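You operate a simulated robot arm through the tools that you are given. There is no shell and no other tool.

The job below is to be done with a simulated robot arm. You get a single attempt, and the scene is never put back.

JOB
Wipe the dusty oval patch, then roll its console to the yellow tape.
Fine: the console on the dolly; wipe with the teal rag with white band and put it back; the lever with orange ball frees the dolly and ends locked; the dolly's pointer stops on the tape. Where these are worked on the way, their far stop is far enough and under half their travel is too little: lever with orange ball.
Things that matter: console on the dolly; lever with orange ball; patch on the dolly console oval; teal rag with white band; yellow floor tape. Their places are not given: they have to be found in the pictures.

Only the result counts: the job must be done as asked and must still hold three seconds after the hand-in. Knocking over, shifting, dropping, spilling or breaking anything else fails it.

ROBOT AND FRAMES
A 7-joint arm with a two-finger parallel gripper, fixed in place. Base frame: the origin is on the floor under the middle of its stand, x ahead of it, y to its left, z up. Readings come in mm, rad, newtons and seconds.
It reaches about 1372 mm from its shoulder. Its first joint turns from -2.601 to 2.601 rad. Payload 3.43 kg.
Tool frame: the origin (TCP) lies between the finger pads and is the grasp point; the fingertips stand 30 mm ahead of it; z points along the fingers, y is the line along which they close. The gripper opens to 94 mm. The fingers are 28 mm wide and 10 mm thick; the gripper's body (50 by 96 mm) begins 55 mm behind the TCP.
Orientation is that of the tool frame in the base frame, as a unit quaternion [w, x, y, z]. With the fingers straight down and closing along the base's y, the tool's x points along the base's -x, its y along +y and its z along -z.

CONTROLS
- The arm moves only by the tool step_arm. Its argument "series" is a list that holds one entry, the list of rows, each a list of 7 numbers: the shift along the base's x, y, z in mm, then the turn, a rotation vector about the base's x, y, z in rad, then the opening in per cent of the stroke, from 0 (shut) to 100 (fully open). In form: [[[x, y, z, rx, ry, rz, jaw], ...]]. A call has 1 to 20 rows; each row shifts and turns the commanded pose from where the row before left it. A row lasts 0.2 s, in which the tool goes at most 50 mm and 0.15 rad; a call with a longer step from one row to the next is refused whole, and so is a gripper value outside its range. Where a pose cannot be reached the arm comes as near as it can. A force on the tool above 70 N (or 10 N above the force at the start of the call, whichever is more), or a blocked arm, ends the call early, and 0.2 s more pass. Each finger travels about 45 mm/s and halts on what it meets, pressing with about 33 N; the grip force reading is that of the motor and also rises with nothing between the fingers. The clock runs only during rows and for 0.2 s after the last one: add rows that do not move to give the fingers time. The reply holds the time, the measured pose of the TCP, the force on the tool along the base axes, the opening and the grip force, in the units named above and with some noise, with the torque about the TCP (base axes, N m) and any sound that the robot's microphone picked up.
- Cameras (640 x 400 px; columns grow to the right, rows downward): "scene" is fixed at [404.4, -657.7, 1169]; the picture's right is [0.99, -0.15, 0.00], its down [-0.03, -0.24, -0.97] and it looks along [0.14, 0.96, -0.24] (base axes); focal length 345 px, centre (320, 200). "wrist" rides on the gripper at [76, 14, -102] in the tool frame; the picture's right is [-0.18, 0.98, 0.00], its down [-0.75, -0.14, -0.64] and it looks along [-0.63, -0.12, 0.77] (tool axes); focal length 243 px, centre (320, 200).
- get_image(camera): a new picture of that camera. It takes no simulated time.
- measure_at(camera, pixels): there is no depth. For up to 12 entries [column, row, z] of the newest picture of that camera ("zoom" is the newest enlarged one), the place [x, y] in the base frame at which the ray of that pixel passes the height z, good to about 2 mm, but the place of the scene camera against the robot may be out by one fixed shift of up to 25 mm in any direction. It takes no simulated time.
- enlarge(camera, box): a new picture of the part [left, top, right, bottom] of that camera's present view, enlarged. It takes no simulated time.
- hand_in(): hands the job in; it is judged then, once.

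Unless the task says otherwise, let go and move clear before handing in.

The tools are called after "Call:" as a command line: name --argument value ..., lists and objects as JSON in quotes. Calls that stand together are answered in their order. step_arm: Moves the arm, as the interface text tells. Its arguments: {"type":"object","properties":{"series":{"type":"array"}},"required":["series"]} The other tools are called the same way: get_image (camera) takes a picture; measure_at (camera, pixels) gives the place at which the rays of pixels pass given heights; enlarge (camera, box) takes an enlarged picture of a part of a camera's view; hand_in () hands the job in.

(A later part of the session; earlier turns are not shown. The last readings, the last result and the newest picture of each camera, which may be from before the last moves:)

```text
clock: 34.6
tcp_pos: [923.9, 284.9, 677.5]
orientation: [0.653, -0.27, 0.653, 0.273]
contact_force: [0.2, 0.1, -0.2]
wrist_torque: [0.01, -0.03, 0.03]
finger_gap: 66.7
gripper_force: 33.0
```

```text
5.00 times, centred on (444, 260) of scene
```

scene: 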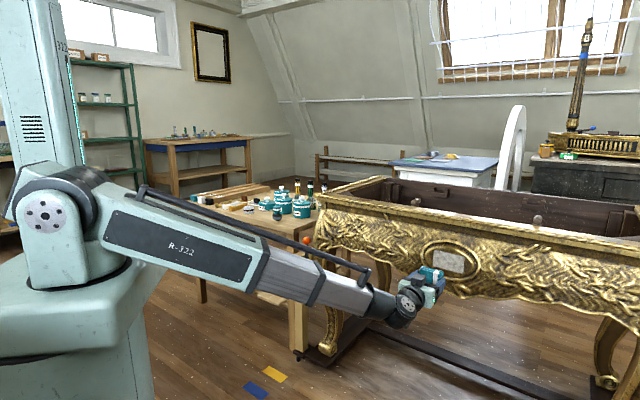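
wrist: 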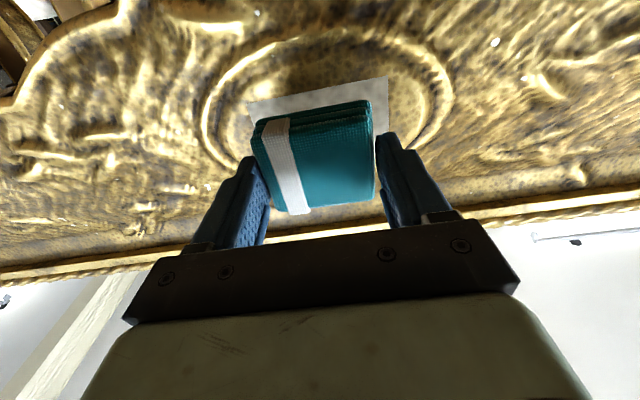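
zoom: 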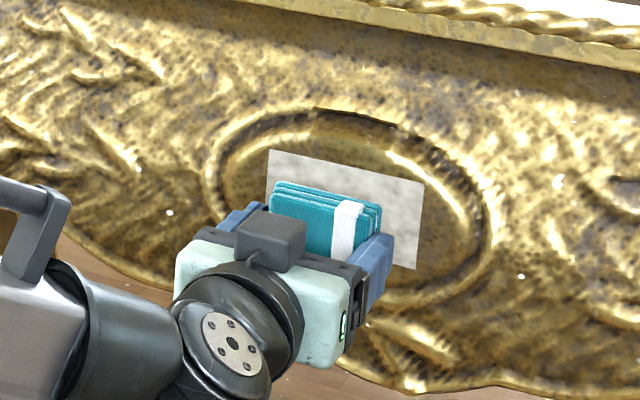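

Using both views the apron plane is about 53 mm ahead of the rag face and the patch spans ±53 mm laterally and z 653–714 (centre 683). I'll raise 6 mm and advance 30 mm, then creep.

Call:
step_arm --series '[[[0, 0, 6, 0, 0, 0, 0], [7, 7.1, 0, 0, 0, 0, 0], [7, 7.1, 0, 0, 0, 0, 0], [7, 7.1, 0, 0, 0, 0, 0], [0, 0, 0, 0, 0, 0, 0]]]'

Call:
step_arm --series '[[[2.8, 2.8, 0, 0, 0, 0, 0], [2.8, 2.8, 0, 0, 0, 0, 0], [0, 0, 0, 0, 0, 0, 0]]]'

Call:
get_image --camera "wrist"

Call:
enlarge --camera "scene" --box '[380, 220, 508, 300]'

```text
clock: 35.8
tcp_pos: [943.7, 306.8, 680.9]
orientation: [0.653, -0.27, 0.654, 0.272]
contact_force: [-0.1, 1.1, 0.0]
wrist_torque: [0.0, 0.02, -0.01]
finger_gap: 66.8
gripper_force: 32.9
```

```text
clock: 36.6
tcp_pos: [946.9, 310.3, 682.5]
orientation: [0.652, -0.27, 0.654, 0.273]
contact_force: [-18.7, -14.0, -5.1]
wrist_torque: [-0.04, 0.09, -0.3]
finger_gap: 66.4
gripper_force: 33.3
```

```text
taken
```

wrist: 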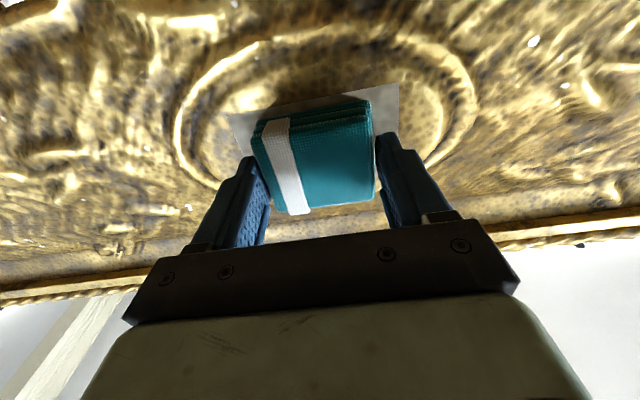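

```text
5.00 times, centred on (444, 260) of scene
```

zoom: 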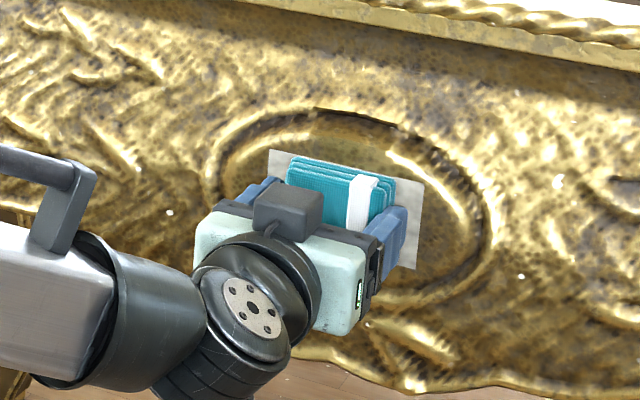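

The rag is pressing on the patch with about 23 N at TCP (947,310,682). I'll ease off 0.7 mm and begin lateral strokes of ±24 mm.

Call:
step_arm --series '[[[-0.5, -0.5, -3, 0, 0, 0, 0], [5.67, -5.64, 0, 0, 0, 0, 0], [5.67, -5.64, 0, 0, 0, 0, 0], [5.67, -5.64, 0, 0, 0, 0, 0], [-5.67, 5.64, 0, 0, 0, 0, 0], [-5.67, 5.64, 0, 0, 0, 0, 0], [-5.67, 5.64, 0, 0, 0, 0, 0], [-5.67, 5.64, 0, 0, 0, 0, 0], [-5.67, 5.64, 0, 0, 0, 0, 0], [-5.67, 5.64, 0, 0, 0, 0, 0]]]'

Call:
get_image --camera "wrist"

Call:
enlarge --camera "scene" --box '[380, 220, 508, 300]'

```text
clock: 38.8
tcp_pos: [930.6, 327.2, 679.4]
orientation: [0.653, -0.271, 0.653, 0.273]
contact_force: [-3.9, -9.2, -0.1]
wrist_torque: [-0.02, 0.03, -0.39]
finger_gap: 66.9
gripper_force: 33.6
```

```text
taken
```

wrist: 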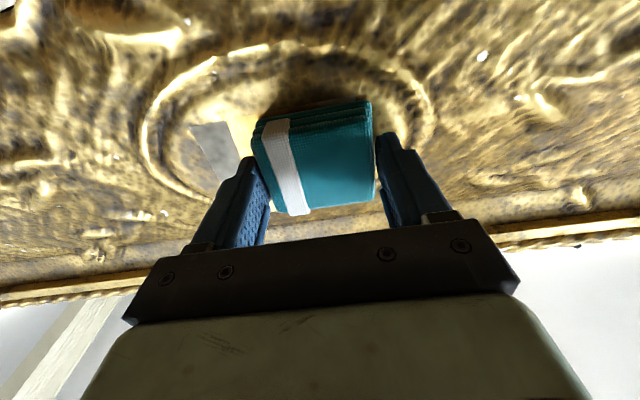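

```text
5.00 times, centred on (444, 260) of scene
```

zoom: 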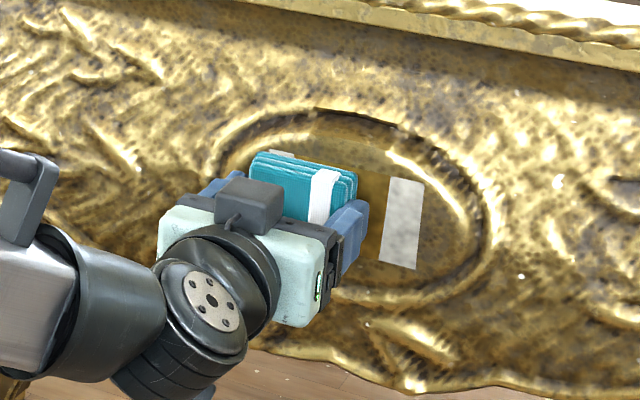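

The wipe works: the middle is clean, leaving a strip on the right (scene zoom (400,222)) and one on the left still being covered. I'll continue left in small steps with light extra pressure.

Call:
step_arm --series '[[[-5, 6.3, 0, 0, 0, 0, 0], [-5, 6.3, 0, 0, 0, 0, 0], [0, 0, 0, 0, 0, 0, 0]]]'

Call:
get_image --camera "wrist"

Call:
enlarge --camera "scene" --box '[396, 230, 492, 290]'

```text
clock: 39.6
tcp_pos: [920.2, 338.9, 681.1]
orientation: [0.653, -0.269, 0.654, 0.272]
contact_force: [-15.8, -37.4, -2.0]
wrist_torque: [-0.01, -0.03, -0.58]
finger_gap: 66.7
gripper_force: 33.0
```

```text
taken
```

wrist: 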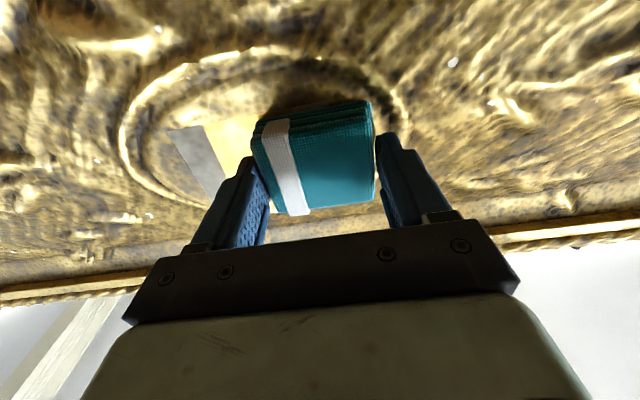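

```text
6.67 times, centred on (444, 260) of scene
```

zoom: 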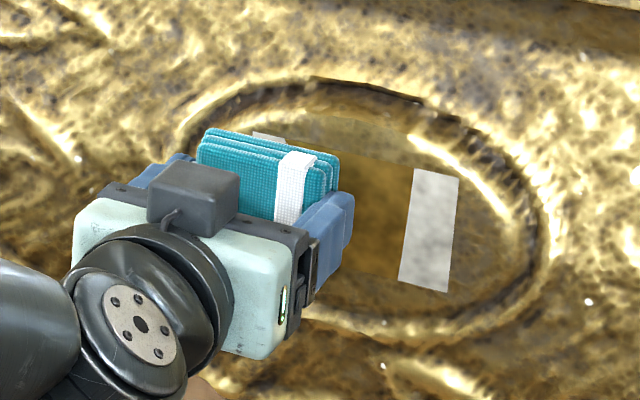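

Pressure rose to about 38 N near the oval's edge. I'll ease back 2.5 mm and stroke right to see what is left of the left strip.

Call:
step_arm --series '[[[-1.8, -1.8, 0, 0, 0, 0, 0], [5.67, -5.64, 0, 0, 0, 0, 0], [5.67, -5.64, 0, 0, 0, 0, 0], [5.67, -5.64, 0, 0, 0, 0, 0], [5.67, -5.64, 0, 0, 0, 0, 0], [5.67, -5.64, 0, 0, 0, 0, 0], [5.67, -5.64, 0, 0, 0, 0, 0], [5.67, -5.64, 0, 0, 0, 0, 0], [0, 0, 0, 0, 0, 0, 0]]]'

Call:
get_image --camera "wrist"

Call:
enlarge --camera "scene" --box '[396, 230, 492, 290]'

```text
clock: 41.6
tcp_pos: [957.4, 301.5, 680.4]
orientation: [0.653, -0.271, 0.653, 0.273]
contact_force: [-10.0, -4.1, -1.4]
wrist_torque: [-0.01, -0.01, 0.17]
finger_gap: 66.9
gripper_force: 33.2
```

```text
taken
```

wrist: 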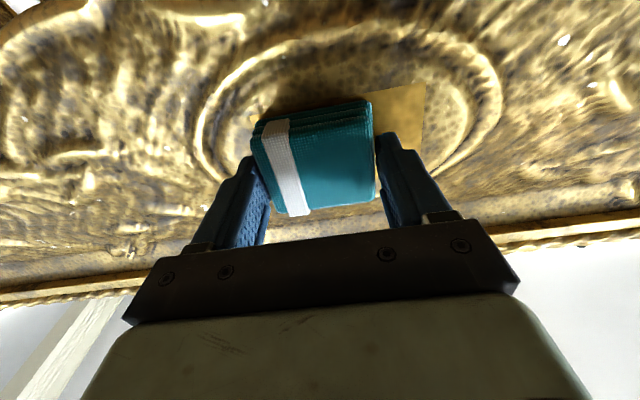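

```text
6.67 times, centred on (444, 260) of scene
```

zoom: 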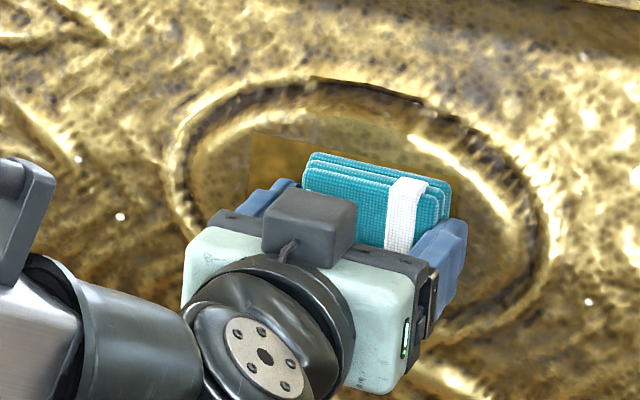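

The left strip is now clean. I'll extend right by 20 mm more, return, and then back off to inspect the patch.

Call:
step_arm --series '[[[5.9, -5.2, 0, 0, 0, 0, 0], [5.9, -5.2, 0, 0, 0, 0, 0], [3.5, -3.5, 0, 0, 0, 0, 0], [0, 0, 0, 0, 0, 0, 0], [-5.67, 5.64, 0, 0, 0, 0, 0], [-5.67, 5.64, 0, 0, 0, 0, 0], [-5.67, 5.64, 0, 0, 0, 0, 0]]]'

Call:
get_image --camera "wrist"

Call:
enlarge --camera "scene" --box '[396, 230, 492, 290]'

```text
clock: 43.2
tcp_pos: [957.5, 302.3, 679.0]
orientation: [0.653, -0.27, 0.654, 0.271]
contact_force: [-10.8, -28.6, -1.4]
wrist_torque: [0.05, -0.01, -0.55]
finger_gap: 66.7
gripper_force: 32.9
```

```text
taken
```

wrist: 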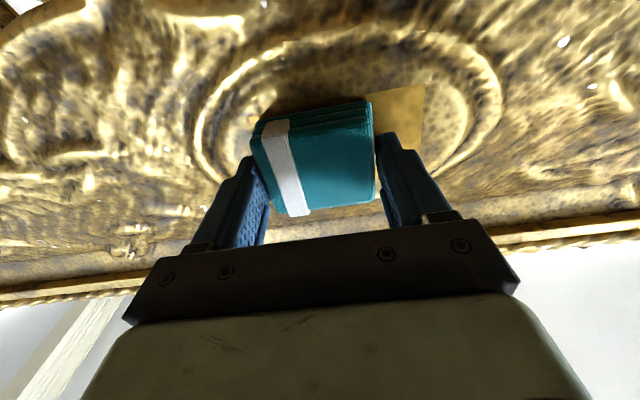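

```text
6.67 times, centred on (444, 260) of scene
```

zoom: 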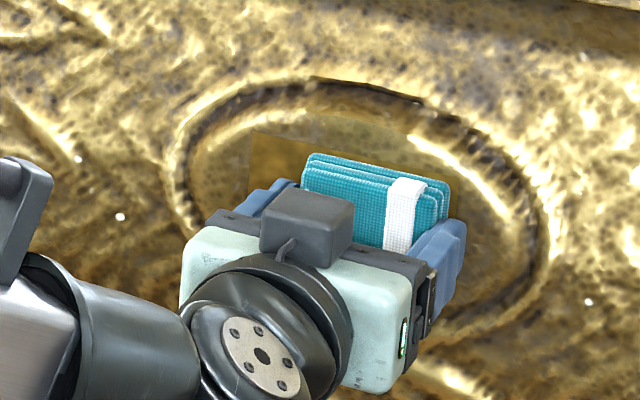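

Now I'll back straight off about 110 mm and check the patch.

Call:
step_arm --series '[[[-10, -10, 0, 0, 0, 0, 0], [-20, -20, 0, 0, 0, 0, 0], [-25, -25, 0, 0, 0, 0, 0], [-25, -25, 0, 0, 0, 0, 0], [0, 0, 0, 0, 0, 0, 0]]]'

Call:
get_image --camera "wrist"

Call:
enlarge --camera "scene" --box '[380, 220, 508, 300]'

Call:
enlarge --camera "wrist" --box '[220, 0, 430, 131]'

```text
clock: 44.4
tcp_pos: [876.2, 223.0, 680.1]
orientation: [0.653, -0.271, 0.653, 0.272]
contact_force: [-0.4, -0.7, -0.5]
wrist_torque: [-0.02, 0.03, -0.01]
finger_gap: 66.5
gripper_force: 32.7
```

```text
taken
```

wrist: 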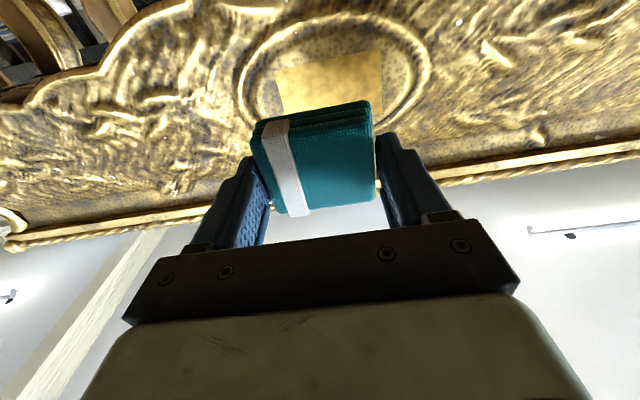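

```text
5.00 times, centred on (444, 260) of scene
```

zoom: 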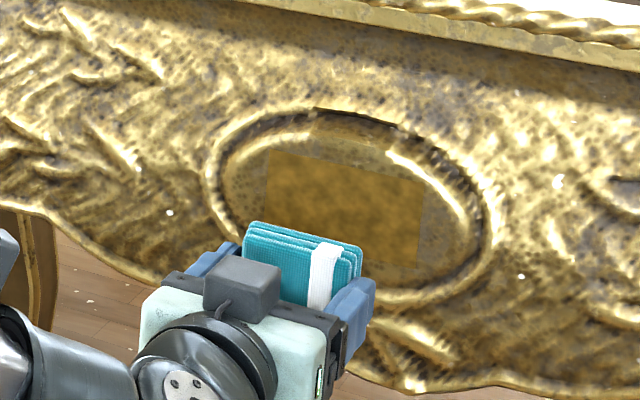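

```text
3.05 times, centred on (325, 66) of wrist
```

zoom: 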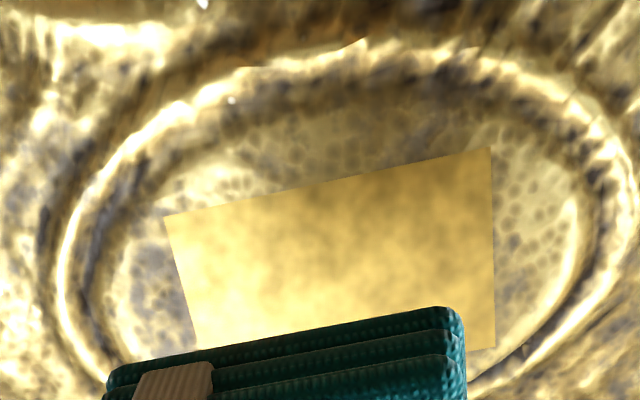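

The whole patch is now gold with no grey left, and the rag hasn't visibly slipped. I'll untilt and carry the rag back toward the bench.

Call:
step_arm --series '[[[-7, 2.6, 19.9, -0.1012, 0.1007, 0, 0], [-7, 2.6, 19.9, -0.1012, 0.1007, 0, 0], [-7, 2.6, 19.9, -0.1012, 0.1007, 0, 0], [-7, 2.6, 19.9, -0.1012, 0.1007, 0, 0], [-7, 2.6, 19.9, -0.1012, 0.1007, 0, 0], [-7, 2.6, 19.9, -0.1012, 0.1007, 0, 0], [-7, 2.6, 19.9, -0.1012, 0.1007, 0, 0], [-7, 2.6, 19.9, -0.1012, 0.1007, 0, 0], [-7, 2.6, 19.9, -0.1012, 0.1007, 0, 0], [-7, 2.6, 19.9, -0.1012, 0.1007, 0, 0], [-7, 2.6, 19.9, -0.1012, 0.1007, 0, 0], [-36, 29, 5, 0, 0, 0, 0], [-36, 29, 5, 0, 0, 0, 0], [-36, 29, 5, 0, 0, 0, 0], [-36, 29, 5, 0, 0, 0, 0], [-36, 29, 5, 0, 0, 0, 0], [-36, 29, 5, 0, 0, 0, 0], [-36, 29, 5, 0, 0, 0, 0], [-36, 29, 5, 0, 0, 0, 0], [-36, 29, 5, 0, 0, 0, 0]]]'

```text
clock: 48.6
tcp_pos: [477.3, 510.7, 945.0]
orientation: [0.0, -0.382, 0.924, -0.001]
contact_force: [0.1, -0.3, -0.6]
wrist_torque: [0.02, 0.02, 0.02]
finger_gap: 66.9
gripper_force: 33.0
```

Upright again. I'll move above the rag's original spot.

Call:
step_arm --series '[[[-9.65, 43, -9, 0, 0, 0, 0], [-9.65, 43, -9, 0, 0, 0, 0], [-9.65, 43, -9, 0, 0, 0, 0], [-9.65, 43, -9, 0, 0, 0, 0], [-9.65, 43, -9, 0, 0, 0, 0], [-9.65, 43, -9, 0, 0, 0, 0], [-9.65, 43, -9, 0, 0, 0, 0], [-9.65, 43, -9, 0, 0, 0, 0], [-9.65, 43, -9, 0, 0, 0, 0], [-9.65, 43, -9, 0, 0, 0, 0], [-9.65, 43, -9, 0, 0, 0, 0], [-9.65, 43, -9, 0, 0, 0, 0], [0, 0, 0, 0, 0, 0, 0], [0, 0, 0, 0, 0, 0, 0]]]'

Call:
get_image --camera "wrist"

Call:
enlarge --camera "scene" --box '[224, 170, 304, 220]'

```text
clock: 51.6
tcp_pos: [360.5, 1029.1, 833.3]
orientation: [-0.001, -0.383, 0.924, -0.001]
contact_force: [0.0, 0.7, -1.6]
wrist_torque: [-0.01, 0.04, -0.01]
finger_gap: 66.7
gripper_force: 32.6
```

```text
taken
```

wrist: 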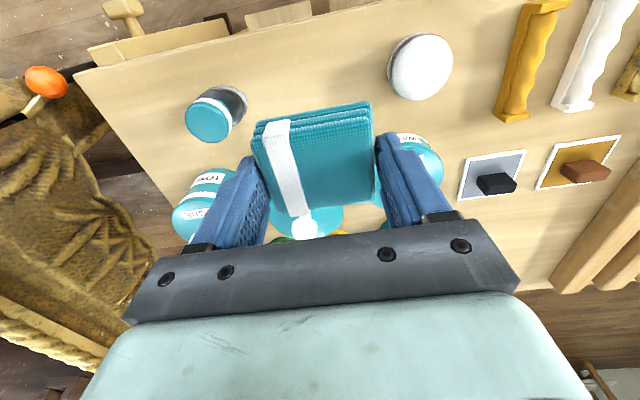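

```text
8.00 times, centred on (264, 195) of scene
```

zoom: 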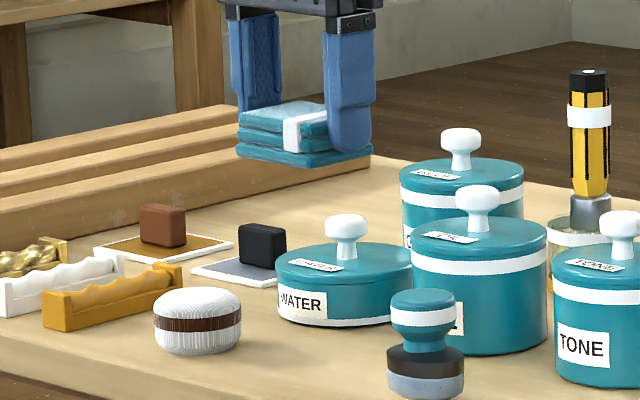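

Comparing with the lift-off image, features are about 5 px left, so I'm about 4 mm off in the (−x,+y) direction. I'll correct that while descending to just above the bench.

Call:
step_arm --series '[[[1, -1.7, -20, 0, 0, 0, 0], [1, -1.8, -25, 0, 0, 0, 0], [0, 0, -25, 0, 0, 0, 0], [0, 0, -25, 0, 0, 0, 0], [0, 0, -20, 0, 0, 0, 0], [0, 0, -10, 0, 0, 0, 0], [0, 0, 0, 0, 0, 0, 0], [0, 0, 0, 0, 0, 0, 0]]]'

Call:
get_image --camera "wrist"

```text
clock: 53.4
tcp_pos: [361.6, 1028.2, 713.0]
orientation: [0.0, -0.383, 0.924, 0.0]
contact_force: [0.4, 0.1, 0.2]
wrist_torque: [0.01, 0.0, 0.01]
finger_gap: 66.8
gripper_force: 33.1
```

```text
taken
```

wrist: 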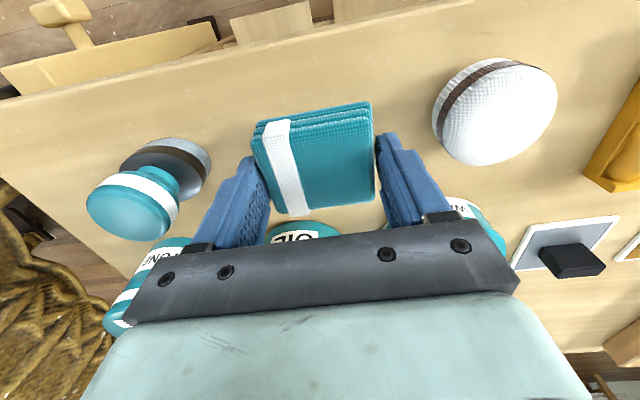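

Now at z 713, about 15 mm above placement. I'll lower gently to contact.

Call:
step_arm --series '[[[0, -0.5, -5, 0, 0, 0, 0], [0, -0.5, -4, 0, 0, 0, 0], [0, 0, -3, 0, 0, 0, 0], [0, 0, 0, 0, 0, 0, 0], [0, 0, 0, 0, 0, 0, 0]]]'

Call:
get_image --camera "wrist"

```text
clock: 54.6
tcp_pos: [363.4, 1025.0, 701.0]
orientation: [0.0, -0.382, 0.924, 0.0]
contact_force: [-0.1, 0.5, 0.3]
wrist_torque: [-0.02, 0.02, -0.01]
finger_gap: 66.6
gripper_force: 33.1
```

```text
taken
```

wrist: 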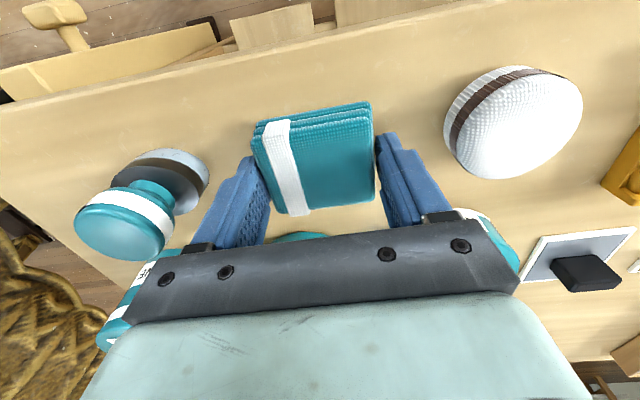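

Call:
step_arm --series '[[[0, 0, -2, 0, 0, 0, 0], [0, 0, 0, 0, 0, 0, 0], [0, 0, 0, 0, 0, 0, 0]]]'

Call:
step_arm --series '[[[0, 0, -1.5, 0, 0, 0, 0], [0, 0, 0, 0, 0, 0, 0], [0, 0, 0, 0, 0, 0, 0]]]'

```text
clock: 55.4
tcp_pos: [362.4, 1025.3, 698.5]
orientation: [0.001, -0.383, 0.924, 0.001]
contact_force: [0.0, 2.0, 1.9]
wrist_torque: [-0.05, -0.06, -0.01]
finger_gap: 66.8
gripper_force: 32.5
```

```text
clock: 56.2
tcp_pos: [363.0, 1024.0, 698.4]
orientation: [0.002, -0.383, 0.924, 0.001]
contact_force: [3.0, 2.0, 21.4]
wrist_torque: [-0.18, -0.08, -0.01]
finger_gap: 66.6
gripper_force: 33.3
```

The rag is resting on the bench (21 N at z 698.4). I'll relieve the pressure by 1.5 mm and open.

Call:
step_arm --series '[[[0, 0, 1.5, 0, 0, 0, 0], [0, 0, 0, 0, 0, 0, 0], [0, 0, 0, 0, 0, 0, 80], [0, 0, 0, 0, 0, 0, 100], [0, 0, 0, 0, 0, 0, 100], [0, 0, 0, 0, 0, 0, 100]]]'

Call:
step_arm --series '[[[0, 0, 10, 0, 0, 0, 100], [0, 0, 20, 0, 0, 0, 100], [0, 0, 30, 0, 0, 0, 100], [0, 0, 40, 0, 0, 0, 100], [0, 0, 40, 0, 0, 0, 100], [0, 0, 0, 0, 0, 0, 100]]]'

Call:
get_image --camera "wrist"

Call:
enlarge --camera "scene" --box '[220, 185, 316, 245]'

```text
clock: 57.6
tcp_pos: [362.2, 1023.3, 698.0]
orientation: [0.0, -0.383, 0.924, 0.001]
contact_force: [-0.3, 0.2, 0.7]
wrist_torque: [-0.03, 0.02, -0.01]
finger_gap: 94.2
gripper_force: 0.1
```

```text
clock: 59.0
tcp_pos: [361.1, 1025.6, 838.4]
orientation: [0.001, -0.383, 0.924, 0.001]
contact_force: [0.2, 0.6, 0.9]
wrist_torque: [-0.03, 0.03, 0.02]
finger_gap: 94.0
gripper_force: 0.1
```

```text
taken
```

wrist: 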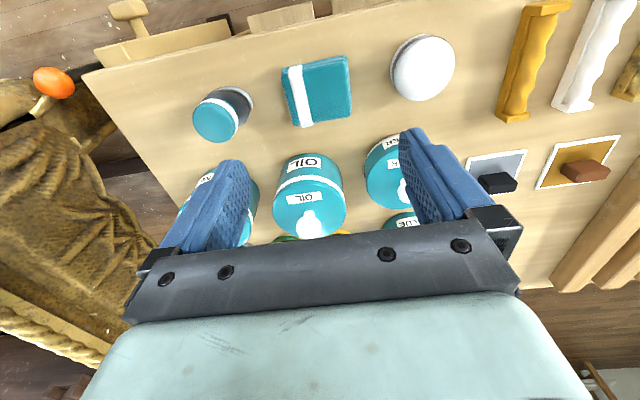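

```text
6.67 times, centred on (268, 215) of scene
```

zoom: 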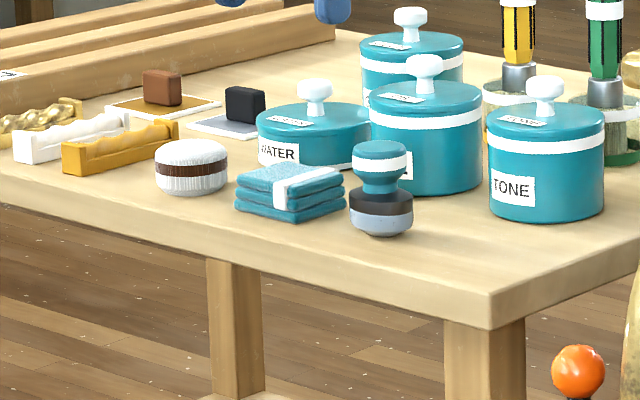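

The rag is back in its original spot. Now I'll go look closely at the lever and post, from a position in front of them.

Call:
step_arm --series '[[[0, -45, 5, 0, 0, 0, 100], [0, -45, 5, 0, 0, 0, 100], [0, -45, 0, 0, 0, 0, 100], [0, -45, 0, 0, 0, 0, 100], [0, -45, 0, 0, 0, 0, 100], [0, -45, 0, 0, 0, 0, 100], [0, -45, 0, 0, 0, 0, 100], [0, -45, 0, 0, 0, 0, 100], [0, -30, 0, 0, 0, 0, 100], [0, -10, 0, 0, 0, 0, 100], [0, 0, 0, 0, 0, 0, 100]]]'

Call:
get_image --camera "wrist"

```text
clock: 61.4
tcp_pos: [362.7, 623.1, 847.4]
orientation: [0.0, -0.383, 0.924, 0.0]
contact_force: [-0.6, 0.2, -0.3]
wrist_torque: [-0.01, 0.02, 0.01]
finger_gap: 94.0
gripper_force: 0.0
```

```text
taken
```

wrist: 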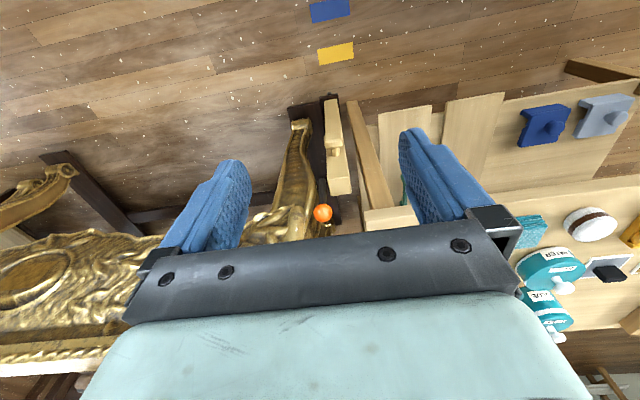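

Call:
enlarge --camera "wrist" --box '[270, 85, 398, 237]'

Call:
enlarge --camera "wrist" --box '[295, 185, 375, 235]'

Call:
measure_at --camera "wrist" --pixels '[[323, 213, 620], [323, 213, 600], [323, 213, 640], [334, 152, 450], [334, 152, 470], [334, 152, 430]]'

```text
2.63 times, centred on (334, 161) of wrist
```

zoom: 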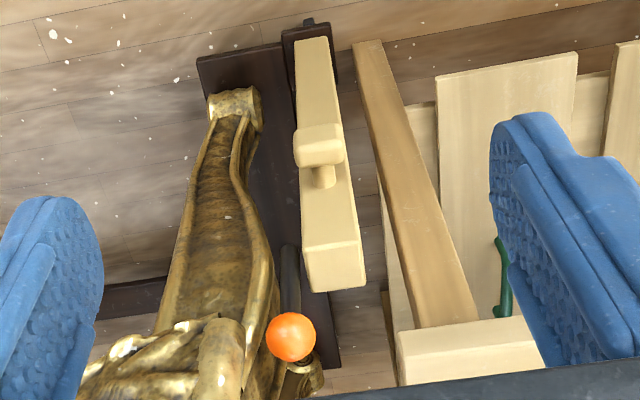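

```text
8.00 times, centred on (335, 210) of wrist
```

zoom: 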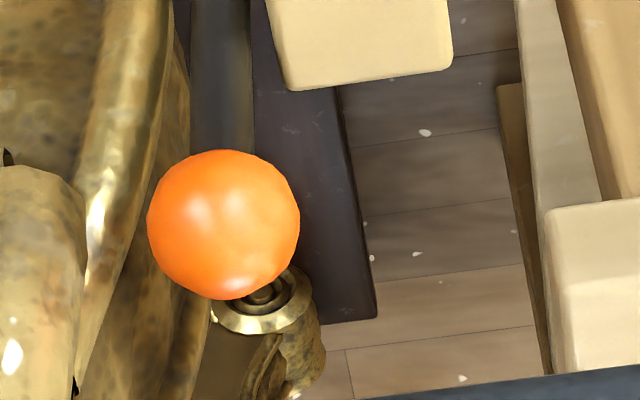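

```text
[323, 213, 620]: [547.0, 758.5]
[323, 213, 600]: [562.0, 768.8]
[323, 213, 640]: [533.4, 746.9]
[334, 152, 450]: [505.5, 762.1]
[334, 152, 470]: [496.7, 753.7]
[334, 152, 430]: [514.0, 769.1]
```

The ball is confirmed at about (547,758,620) with the rod vertical down to a pivot near z≈510 beside the post. I'll tilt and lower to view the lever level from the front.

Call:
measure_at --camera "wrist" --pixels '[[334, 141, 450], [334, 141, 470], [334, 141, 430], [334, 141, 490]]'

Call:
step_arm --series '[[[11.2, 4.1, -35.3, 0.0901, -0.0897, 0, 100], [11.2, 4.1, -35.3, 0.0901, -0.0897, 0, 100], [11.2, 4.1, -35.3, 0.0901, -0.0897, 0, 100], [11.2, 4.1, -35.3, 0.0901, -0.0897, 0, 100], [11.2, 4.1, -35.3, 0.0901, -0.0897, 0, 100], [11.2, 4.1, -35.3, 0.0901, -0.0897, 0, 100], [11.2, 4.1, -35.3, 0.0901, -0.0897, 0, 100], [0, 0, 0, 0, 0, 0, 100]]]'

Call:
get_image --camera "wrist"

Call:
get_image --camera "scene"

```text
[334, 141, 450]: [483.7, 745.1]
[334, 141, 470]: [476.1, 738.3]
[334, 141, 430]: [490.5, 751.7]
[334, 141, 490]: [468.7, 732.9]
```

```text
clock: 63.2
tcp_pos: [441.0, 653.7, 603.0]
orientation: [0.398, -0.345, 0.834, 0.166]
contact_force: [-0.8, -1.6, -1.1]
wrist_torque: [-0.01, 0.01, 0.0]
finger_gap: 94.1
gripper_force: 0.1
```

```text
taken
```

wrist: 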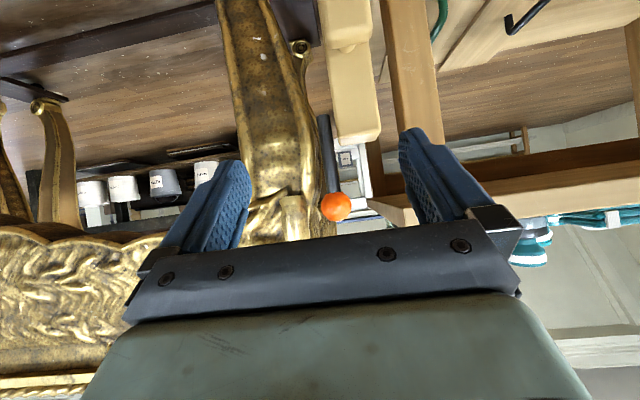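

```text
taken
```

scene: 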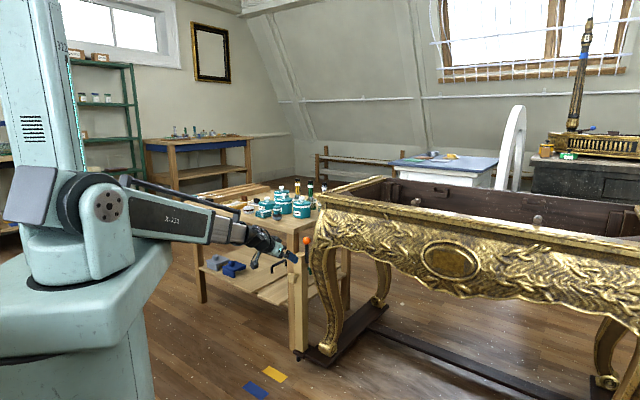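

Call:
enlarge --camera "wrist" --box '[260, 80, 420, 240]'

Call:
enlarge --camera "wrist" --box '[240, 0, 420, 112]'

Call:
enlarge --camera "scene" --box '[250, 220, 350, 283]'

```text
2.50 times, centred on (340, 160) of wrist
```

zoom: 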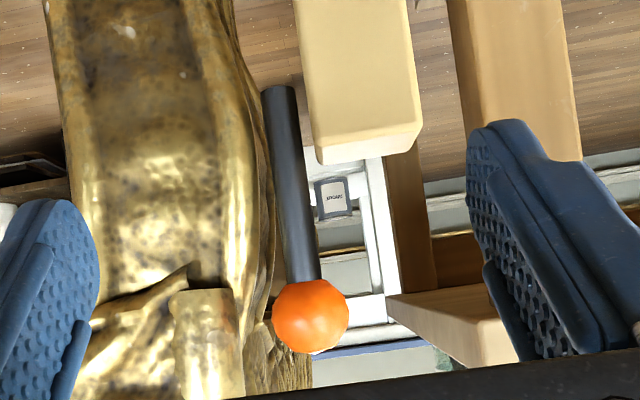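

```text
3.56 times, centred on (330, 56) of wrist
```

zoom: 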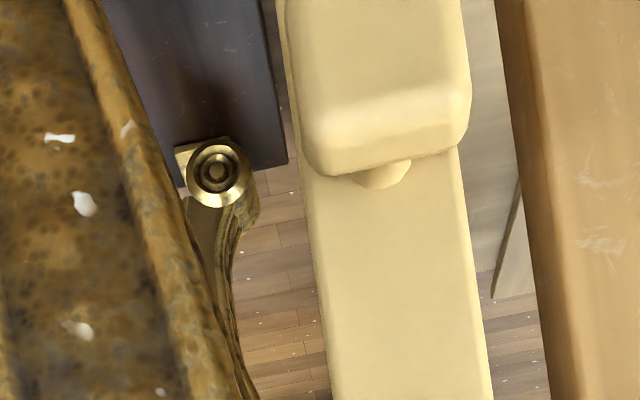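

```text
6.35 times, centred on (300, 252) of scene
```

zoom: 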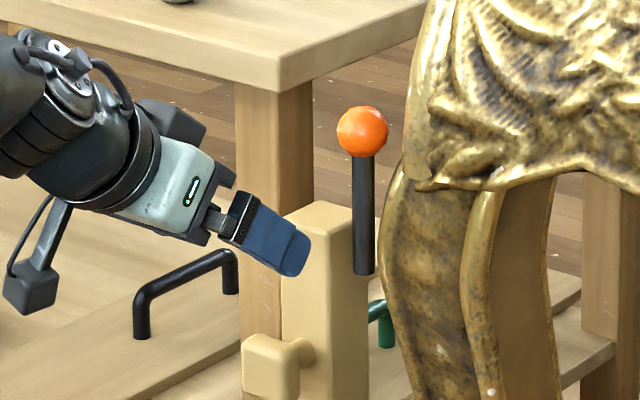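

The lever is a vertical rod beside the post on the console side; its swing should be fore-aft. I'll bring the closed fingertips horizontally in front of the ball to test gently which way it moves.

Call:
step_arm --series '[[[0, 0, 4, 0.0965, -0.096, 0, 60], [0, 0, 4, 0.0965, -0.096, 0, 30], [0, 0, 4, 0.0965, -0.096, 0, 0], [0, 0, 4, 0.0965, -0.096, 0, 0], [0, 0, 1, 0.0965, -0.096, 0, 0], [18, 17, 0, 0, 0, 0, 0], [18, 17, 0, 0, 0, 0, 0], [18, 17, 0, 0, 0, 0, 0], [0, 0, 0, 0, 0, 0, 0]]]'

Call:
get_image --camera "wrist"

Call:
enlarge --camera "scene" --box '[250, 205, 350, 268]'

```text
clock: 65.2
tcp_pos: [493.9, 705.3, 619.0]
orientation: [0.653, -0.271, 0.653, 0.273]
contact_force: [0.0, 1.2, -1.2]
wrist_torque: [0.0, 0.0, 0.01]
finger_gap: 0.0
gripper_force: 32.8
```

```text
taken
```

wrist: 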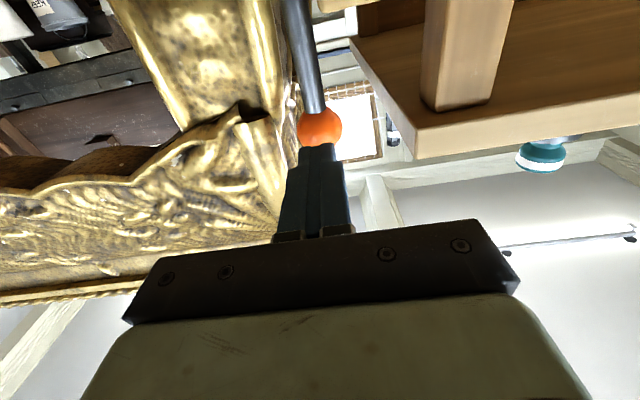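

```text
6.35 times, centred on (300, 236) of scene
```

zoom: 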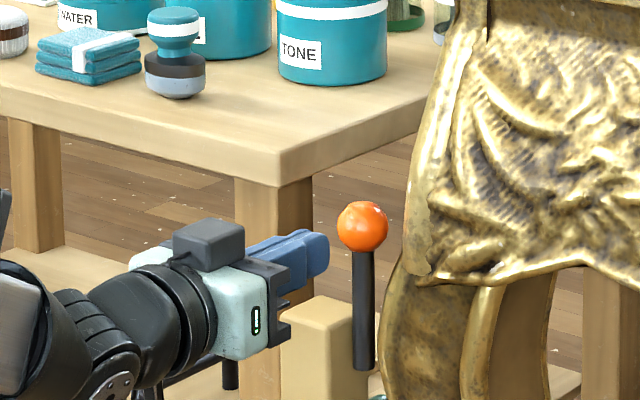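

The fingertips point at the ball (wrist (320,127)). I'll advance slowly and watch the force.

Call:
step_arm --series '[[[7, 7.1, 0, 0, 0, 0, 0], [7, 7.1, 0, 0, 0, 0, 0], [3.5, 3.5, 0, 0, 0, 0, 0], [0, 0, 0, 0, 0, 0, 0]]]'

Call:
step_arm --series '[[[2.1, 2.1, 0, 0, 0, 0, 0], [2.1, 2.1, 0, 0, 0, 0, 0], [0, 0, 0, 0, 0, 0, 0]]]'

Call:
get_image --camera "wrist"

Call:
enlarge --camera "scene" --box '[250, 205, 350, 268]'

```text
clock: 66.2
tcp_pos: [510.0, 723.8, 618.1]
orientation: [0.653, -0.271, 0.653, 0.271]
contact_force: [-0.8, 1.5, 0.7]
wrist_torque: [-0.03, -0.02, 0.01]
finger_gap: 0.0
gripper_force: 33.2
```

```text
clock: 67.0
tcp_pos: [513.9, 726.1, 618.3]
orientation: [0.652, -0.271, 0.654, 0.273]
contact_force: [-20.6, -20.9, -4.9]
wrist_torque: [-0.09, 0.04, -0.05]
finger_gap: 0.0
gripper_force: 33.6
```

```text
taken
```

wrist: 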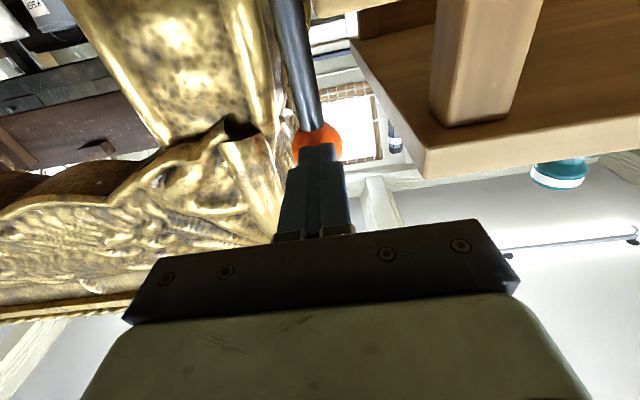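

```text
6.35 times, centred on (300, 236) of scene
```

zoom: 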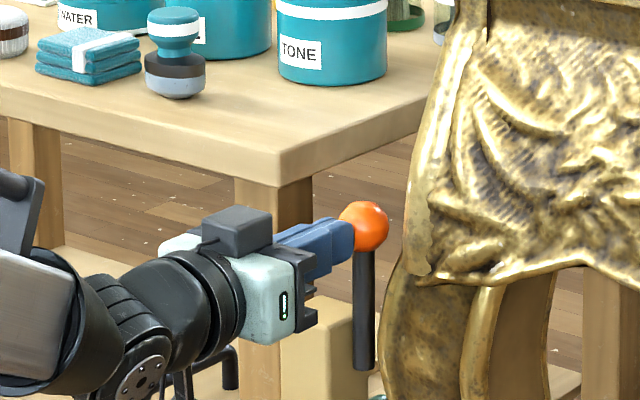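

Pushing back gives about 29 N with no visible ball motion, so the rear is its stop; it must swing forward. I'll back off, rise, tilt the fingers 30° below horizontal and reach over the ball to hook it from behind.

Call:
step_arm --series '[[[-14, -14.2, 0, 0, 0, 0, 0], [-14, -14.2, 0, 0, 0, 0, 0], [0, 0, 20, -0.0928, 0.0923, 0, 0], [0, 0, 20, -0.0928, 0.0923, 0, 0], [0, 0, 20, -0.0928, 0.0923, 0, 0], [0, 0, 20, -0.0928, 0.0923, 0, 0], [14.6, 14.7, 0, 0, 0, 0, 0], [14.6, 14.7, 0, 0, 0, 0, 0], [14.6, 14.7, 0, 0, 0, 0, 0], [14.6, 14.7, 0, 0, 0, 0, 0], [0, 0, 0, 0, 0, 0, 0]]]'

Call:
get_image --camera "wrist"

Call:
enlarge --camera "scene" --box '[250, 195, 350, 258]'

```text
clock: 69.4
tcp_pos: [548.7, 755.1, 697.2]
orientation: [0.462, -0.332, 0.8, 0.193]
contact_force: [-0.1, -0.4, -0.3]
wrist_torque: [0.0, 0.01, -0.01]
finger_gap: 0.3
gripper_force: 32.7
```

```text
taken
```

wrist: 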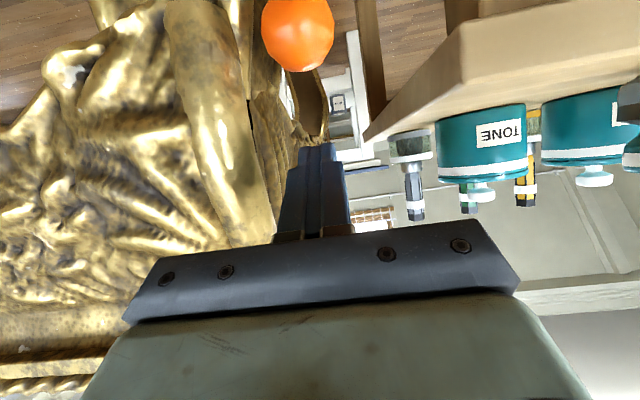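

```text
6.35 times, centred on (300, 226) of scene
```

zoom: 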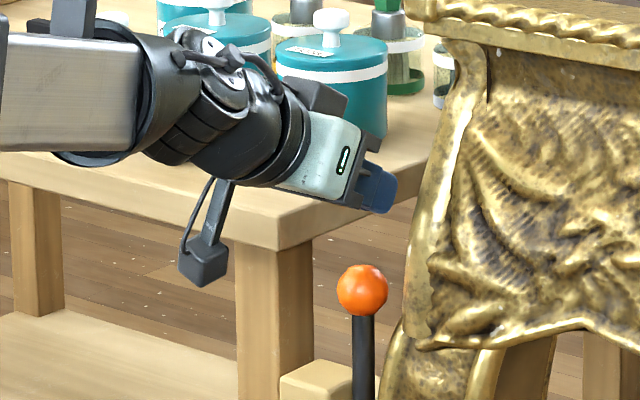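

The fingers are above and aligned with the ball (wrist (297,35)), with the console corner clear on the left. I'll lower about 38 mm so the fingertips sit behind the ball's top.

Call:
step_arm --series '[[[1.4, 1.4, -10, 0, 0, 0, 0], [1.4, 1.4, -10, 0, 0, 0, 0], [0, 0, -10, 0, 0, 0, 0], [0, 0, -8.5, 0, 0, 0, 0], [0, 0, 0, 0, 0, 0, 0]]]'

Call:
get_image --camera "wrist"

Call:
enlarge --camera "scene" --box '[250, 195, 350, 258]'

```text
clock: 70.6
tcp_pos: [549.9, 760.0, 658.6]
orientation: [0.461, -0.332, 0.8, 0.193]
contact_force: [-0.2, -0.2, -0.5]
wrist_torque: [0.01, -0.02, 0.0]
finger_gap: 0.0
gripper_force: 32.8
```

```text
taken
```

wrist: 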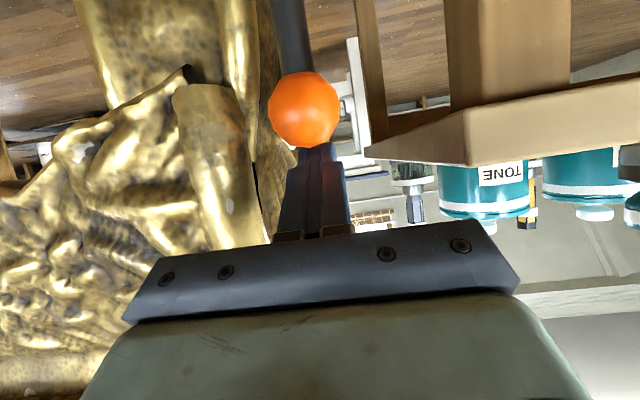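

```text
6.35 times, centred on (300, 226) of scene
```

zoom: 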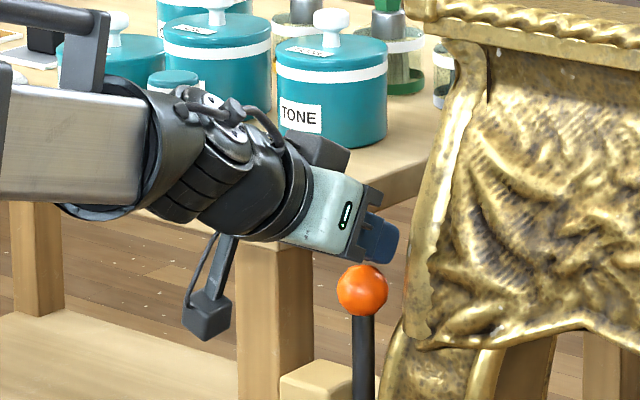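

No contact yet, fingers behind the ball's top. I'll pull toward the robot in small steps.

Call:
step_arm --series '[[[-3.5, -3.6, 0, 0, 0, 0, 0], [-3.5, -3.6, 0, 0, 0, 0, 0], [-3.5, -3.6, 0, 0, 0, 0, 0], [-3.5, -3.6, -0.5, 0, 0, 0, 0], [0, 0, 0, 0, 0, 0, 0]]]'

Call:
get_image --camera "wrist"

Call:
enlarge --camera "scene" --box '[250, 195, 350, 258]'

```text
clock: 71.8
tcp_pos: [534.7, 744.9, 658.1]
orientation: [0.462, -0.331, 0.8, 0.192]
contact_force: [0.2, 0.5, 0.4]
wrist_torque: [0.0, -0.04, -0.01]
finger_gap: 0.2
gripper_force: 33.3
```

```text
taken
```

wrist: 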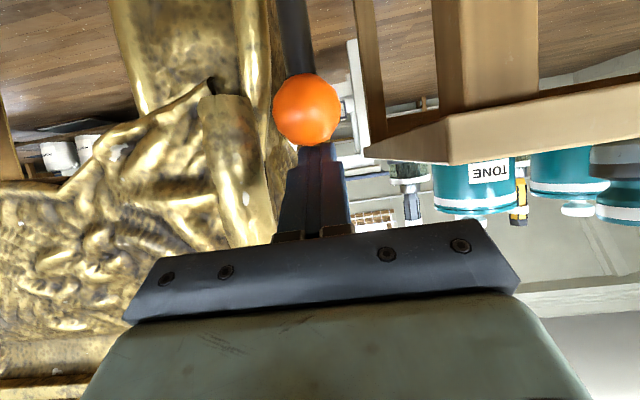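

```text
6.35 times, centred on (300, 226) of scene
```

zoom: 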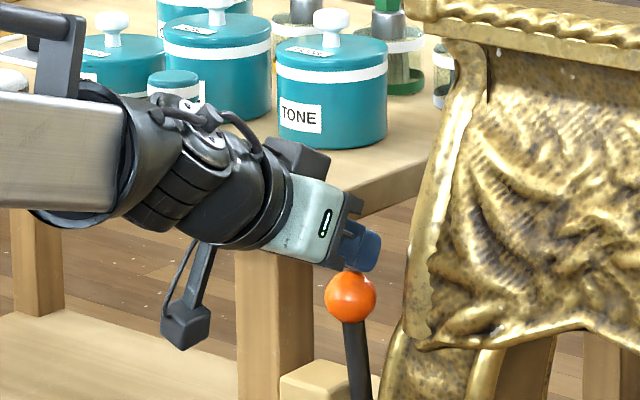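

The lever is swinging forward freely (ball now at zoom (350,297)). I'll follow its arc to about 45°.

Call:
step_arm --series '[[[-6, -6, -4, 0, 0, 0, 0], [-6, -6, -4, 0, 0, 0, 0], [-6, -6, -4, 0, 0, 0, 0], [-6, -6, -4, 0, 0, 0, 0], [-7.6, -7.6, -8.3, 0, 0, 0, 0], [-7.6, -7.6, -8.3, 0, 0, 0, 0], [0, 0, 0, 0, 0, 0, 0]]]'

Call:
get_image --camera "wrist"

Call:
enlarge --camera "scene" --box '[250, 205, 350, 268]'

```text
clock: 73.4
tcp_pos: [495.6, 705.6, 623.8]
orientation: [0.462, -0.332, 0.8, 0.192]
contact_force: [0.9, 0.6, 0.5]
wrist_torque: [-0.02, -0.03, -0.03]
finger_gap: 0.0
gripper_force: 32.6
```

```text
taken
```

wrist: 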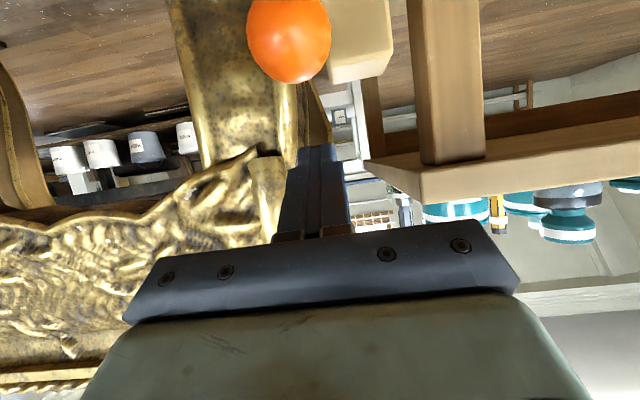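

```text
6.35 times, centred on (300, 236) of scene
```

zoom: 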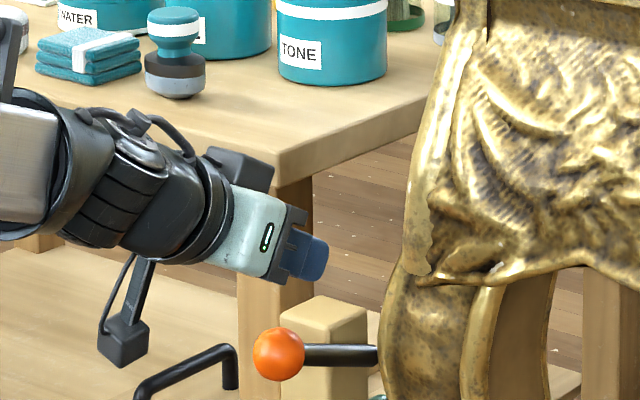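

The lever has dropped fully forward to horizontal (ball at scene zoom (279,354)), its far stop. I'll retreat, lower and level the tool in front of the T-knob to view it and the lever.

Call:
step_arm --series '[[[-30.5, -30.7, 0, 0, 0, 0, 0], [-30.5, -30.7, 0, 0, 0, 0, 0], [-30.5, -30.7, 0, 0, 0, 0, 0], [-6.4, 6.35, -43.5, 0.0928, -0.0923, 0, 50], [-6.4, 6.35, -43.5, 0.0928, -0.0923, 0, 100], [-6.4, 6.35, -43.5, 0.0928, -0.0923, 0, 100], [-6.4, 6.35, -43.5, 0.0928, -0.0923, 0, 100], [0, 0, 0, 0, 0, 0, 100]]]'

Call:
get_image --camera "wrist"

Call:
get_image --camera "scene"

Call:
enlarge --camera "scene" --box '[230, 220, 350, 295]'

```text
clock: 75.2
tcp_pos: [378.7, 635.5, 450.1]
orientation: [0.653, -0.271, 0.653, 0.273]
contact_force: [-0.1, -0.3, 0.0]
wrist_torque: [-0.01, -0.02, -0.04]
finger_gap: 94.2
gripper_force: 0.0
```

```text
taken
```

wrist: 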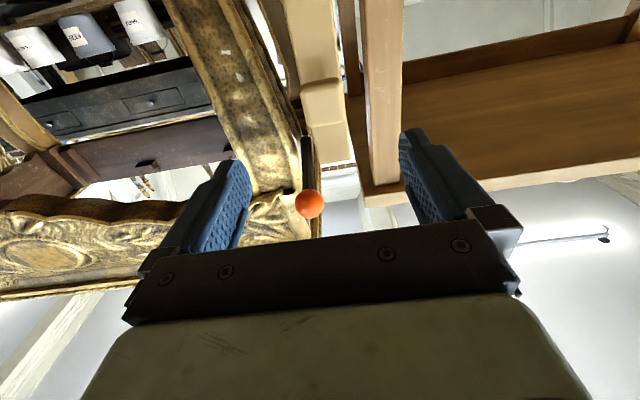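

```text
taken
```

scene: 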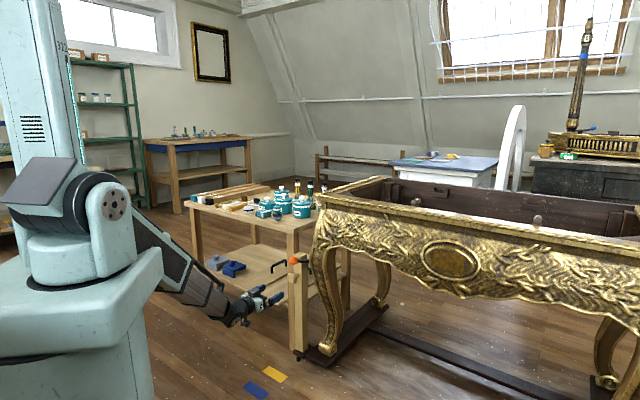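

```text
5.33 times, centred on (290, 258) of scene
```

zoom: 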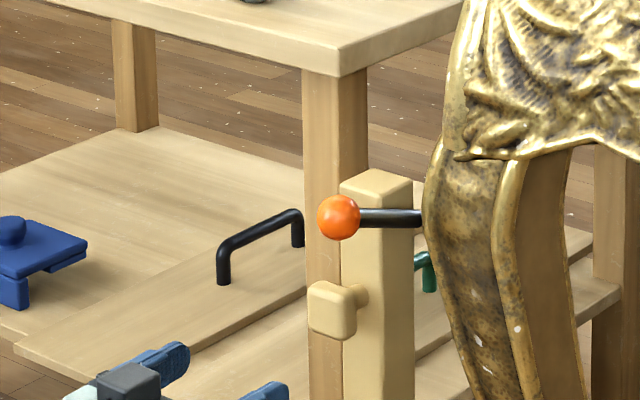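

Call:
enlarge --camera "wrist" --box '[240, 20, 400, 220]'

Call:
enlarge --camera "wrist" --box '[270, 0, 390, 75]'

```text
2.00 times, centred on (320, 120) of wrist
```

zoom: 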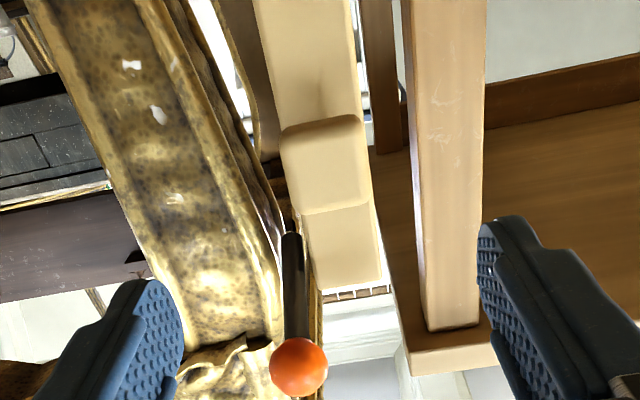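

```text
5.33 times, centred on (330, 38) of wrist
```

zoom: 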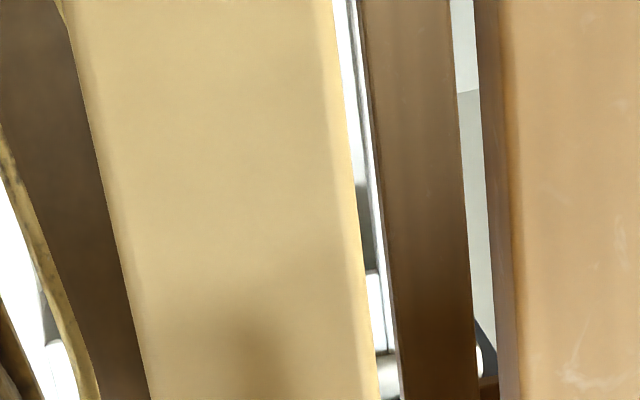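

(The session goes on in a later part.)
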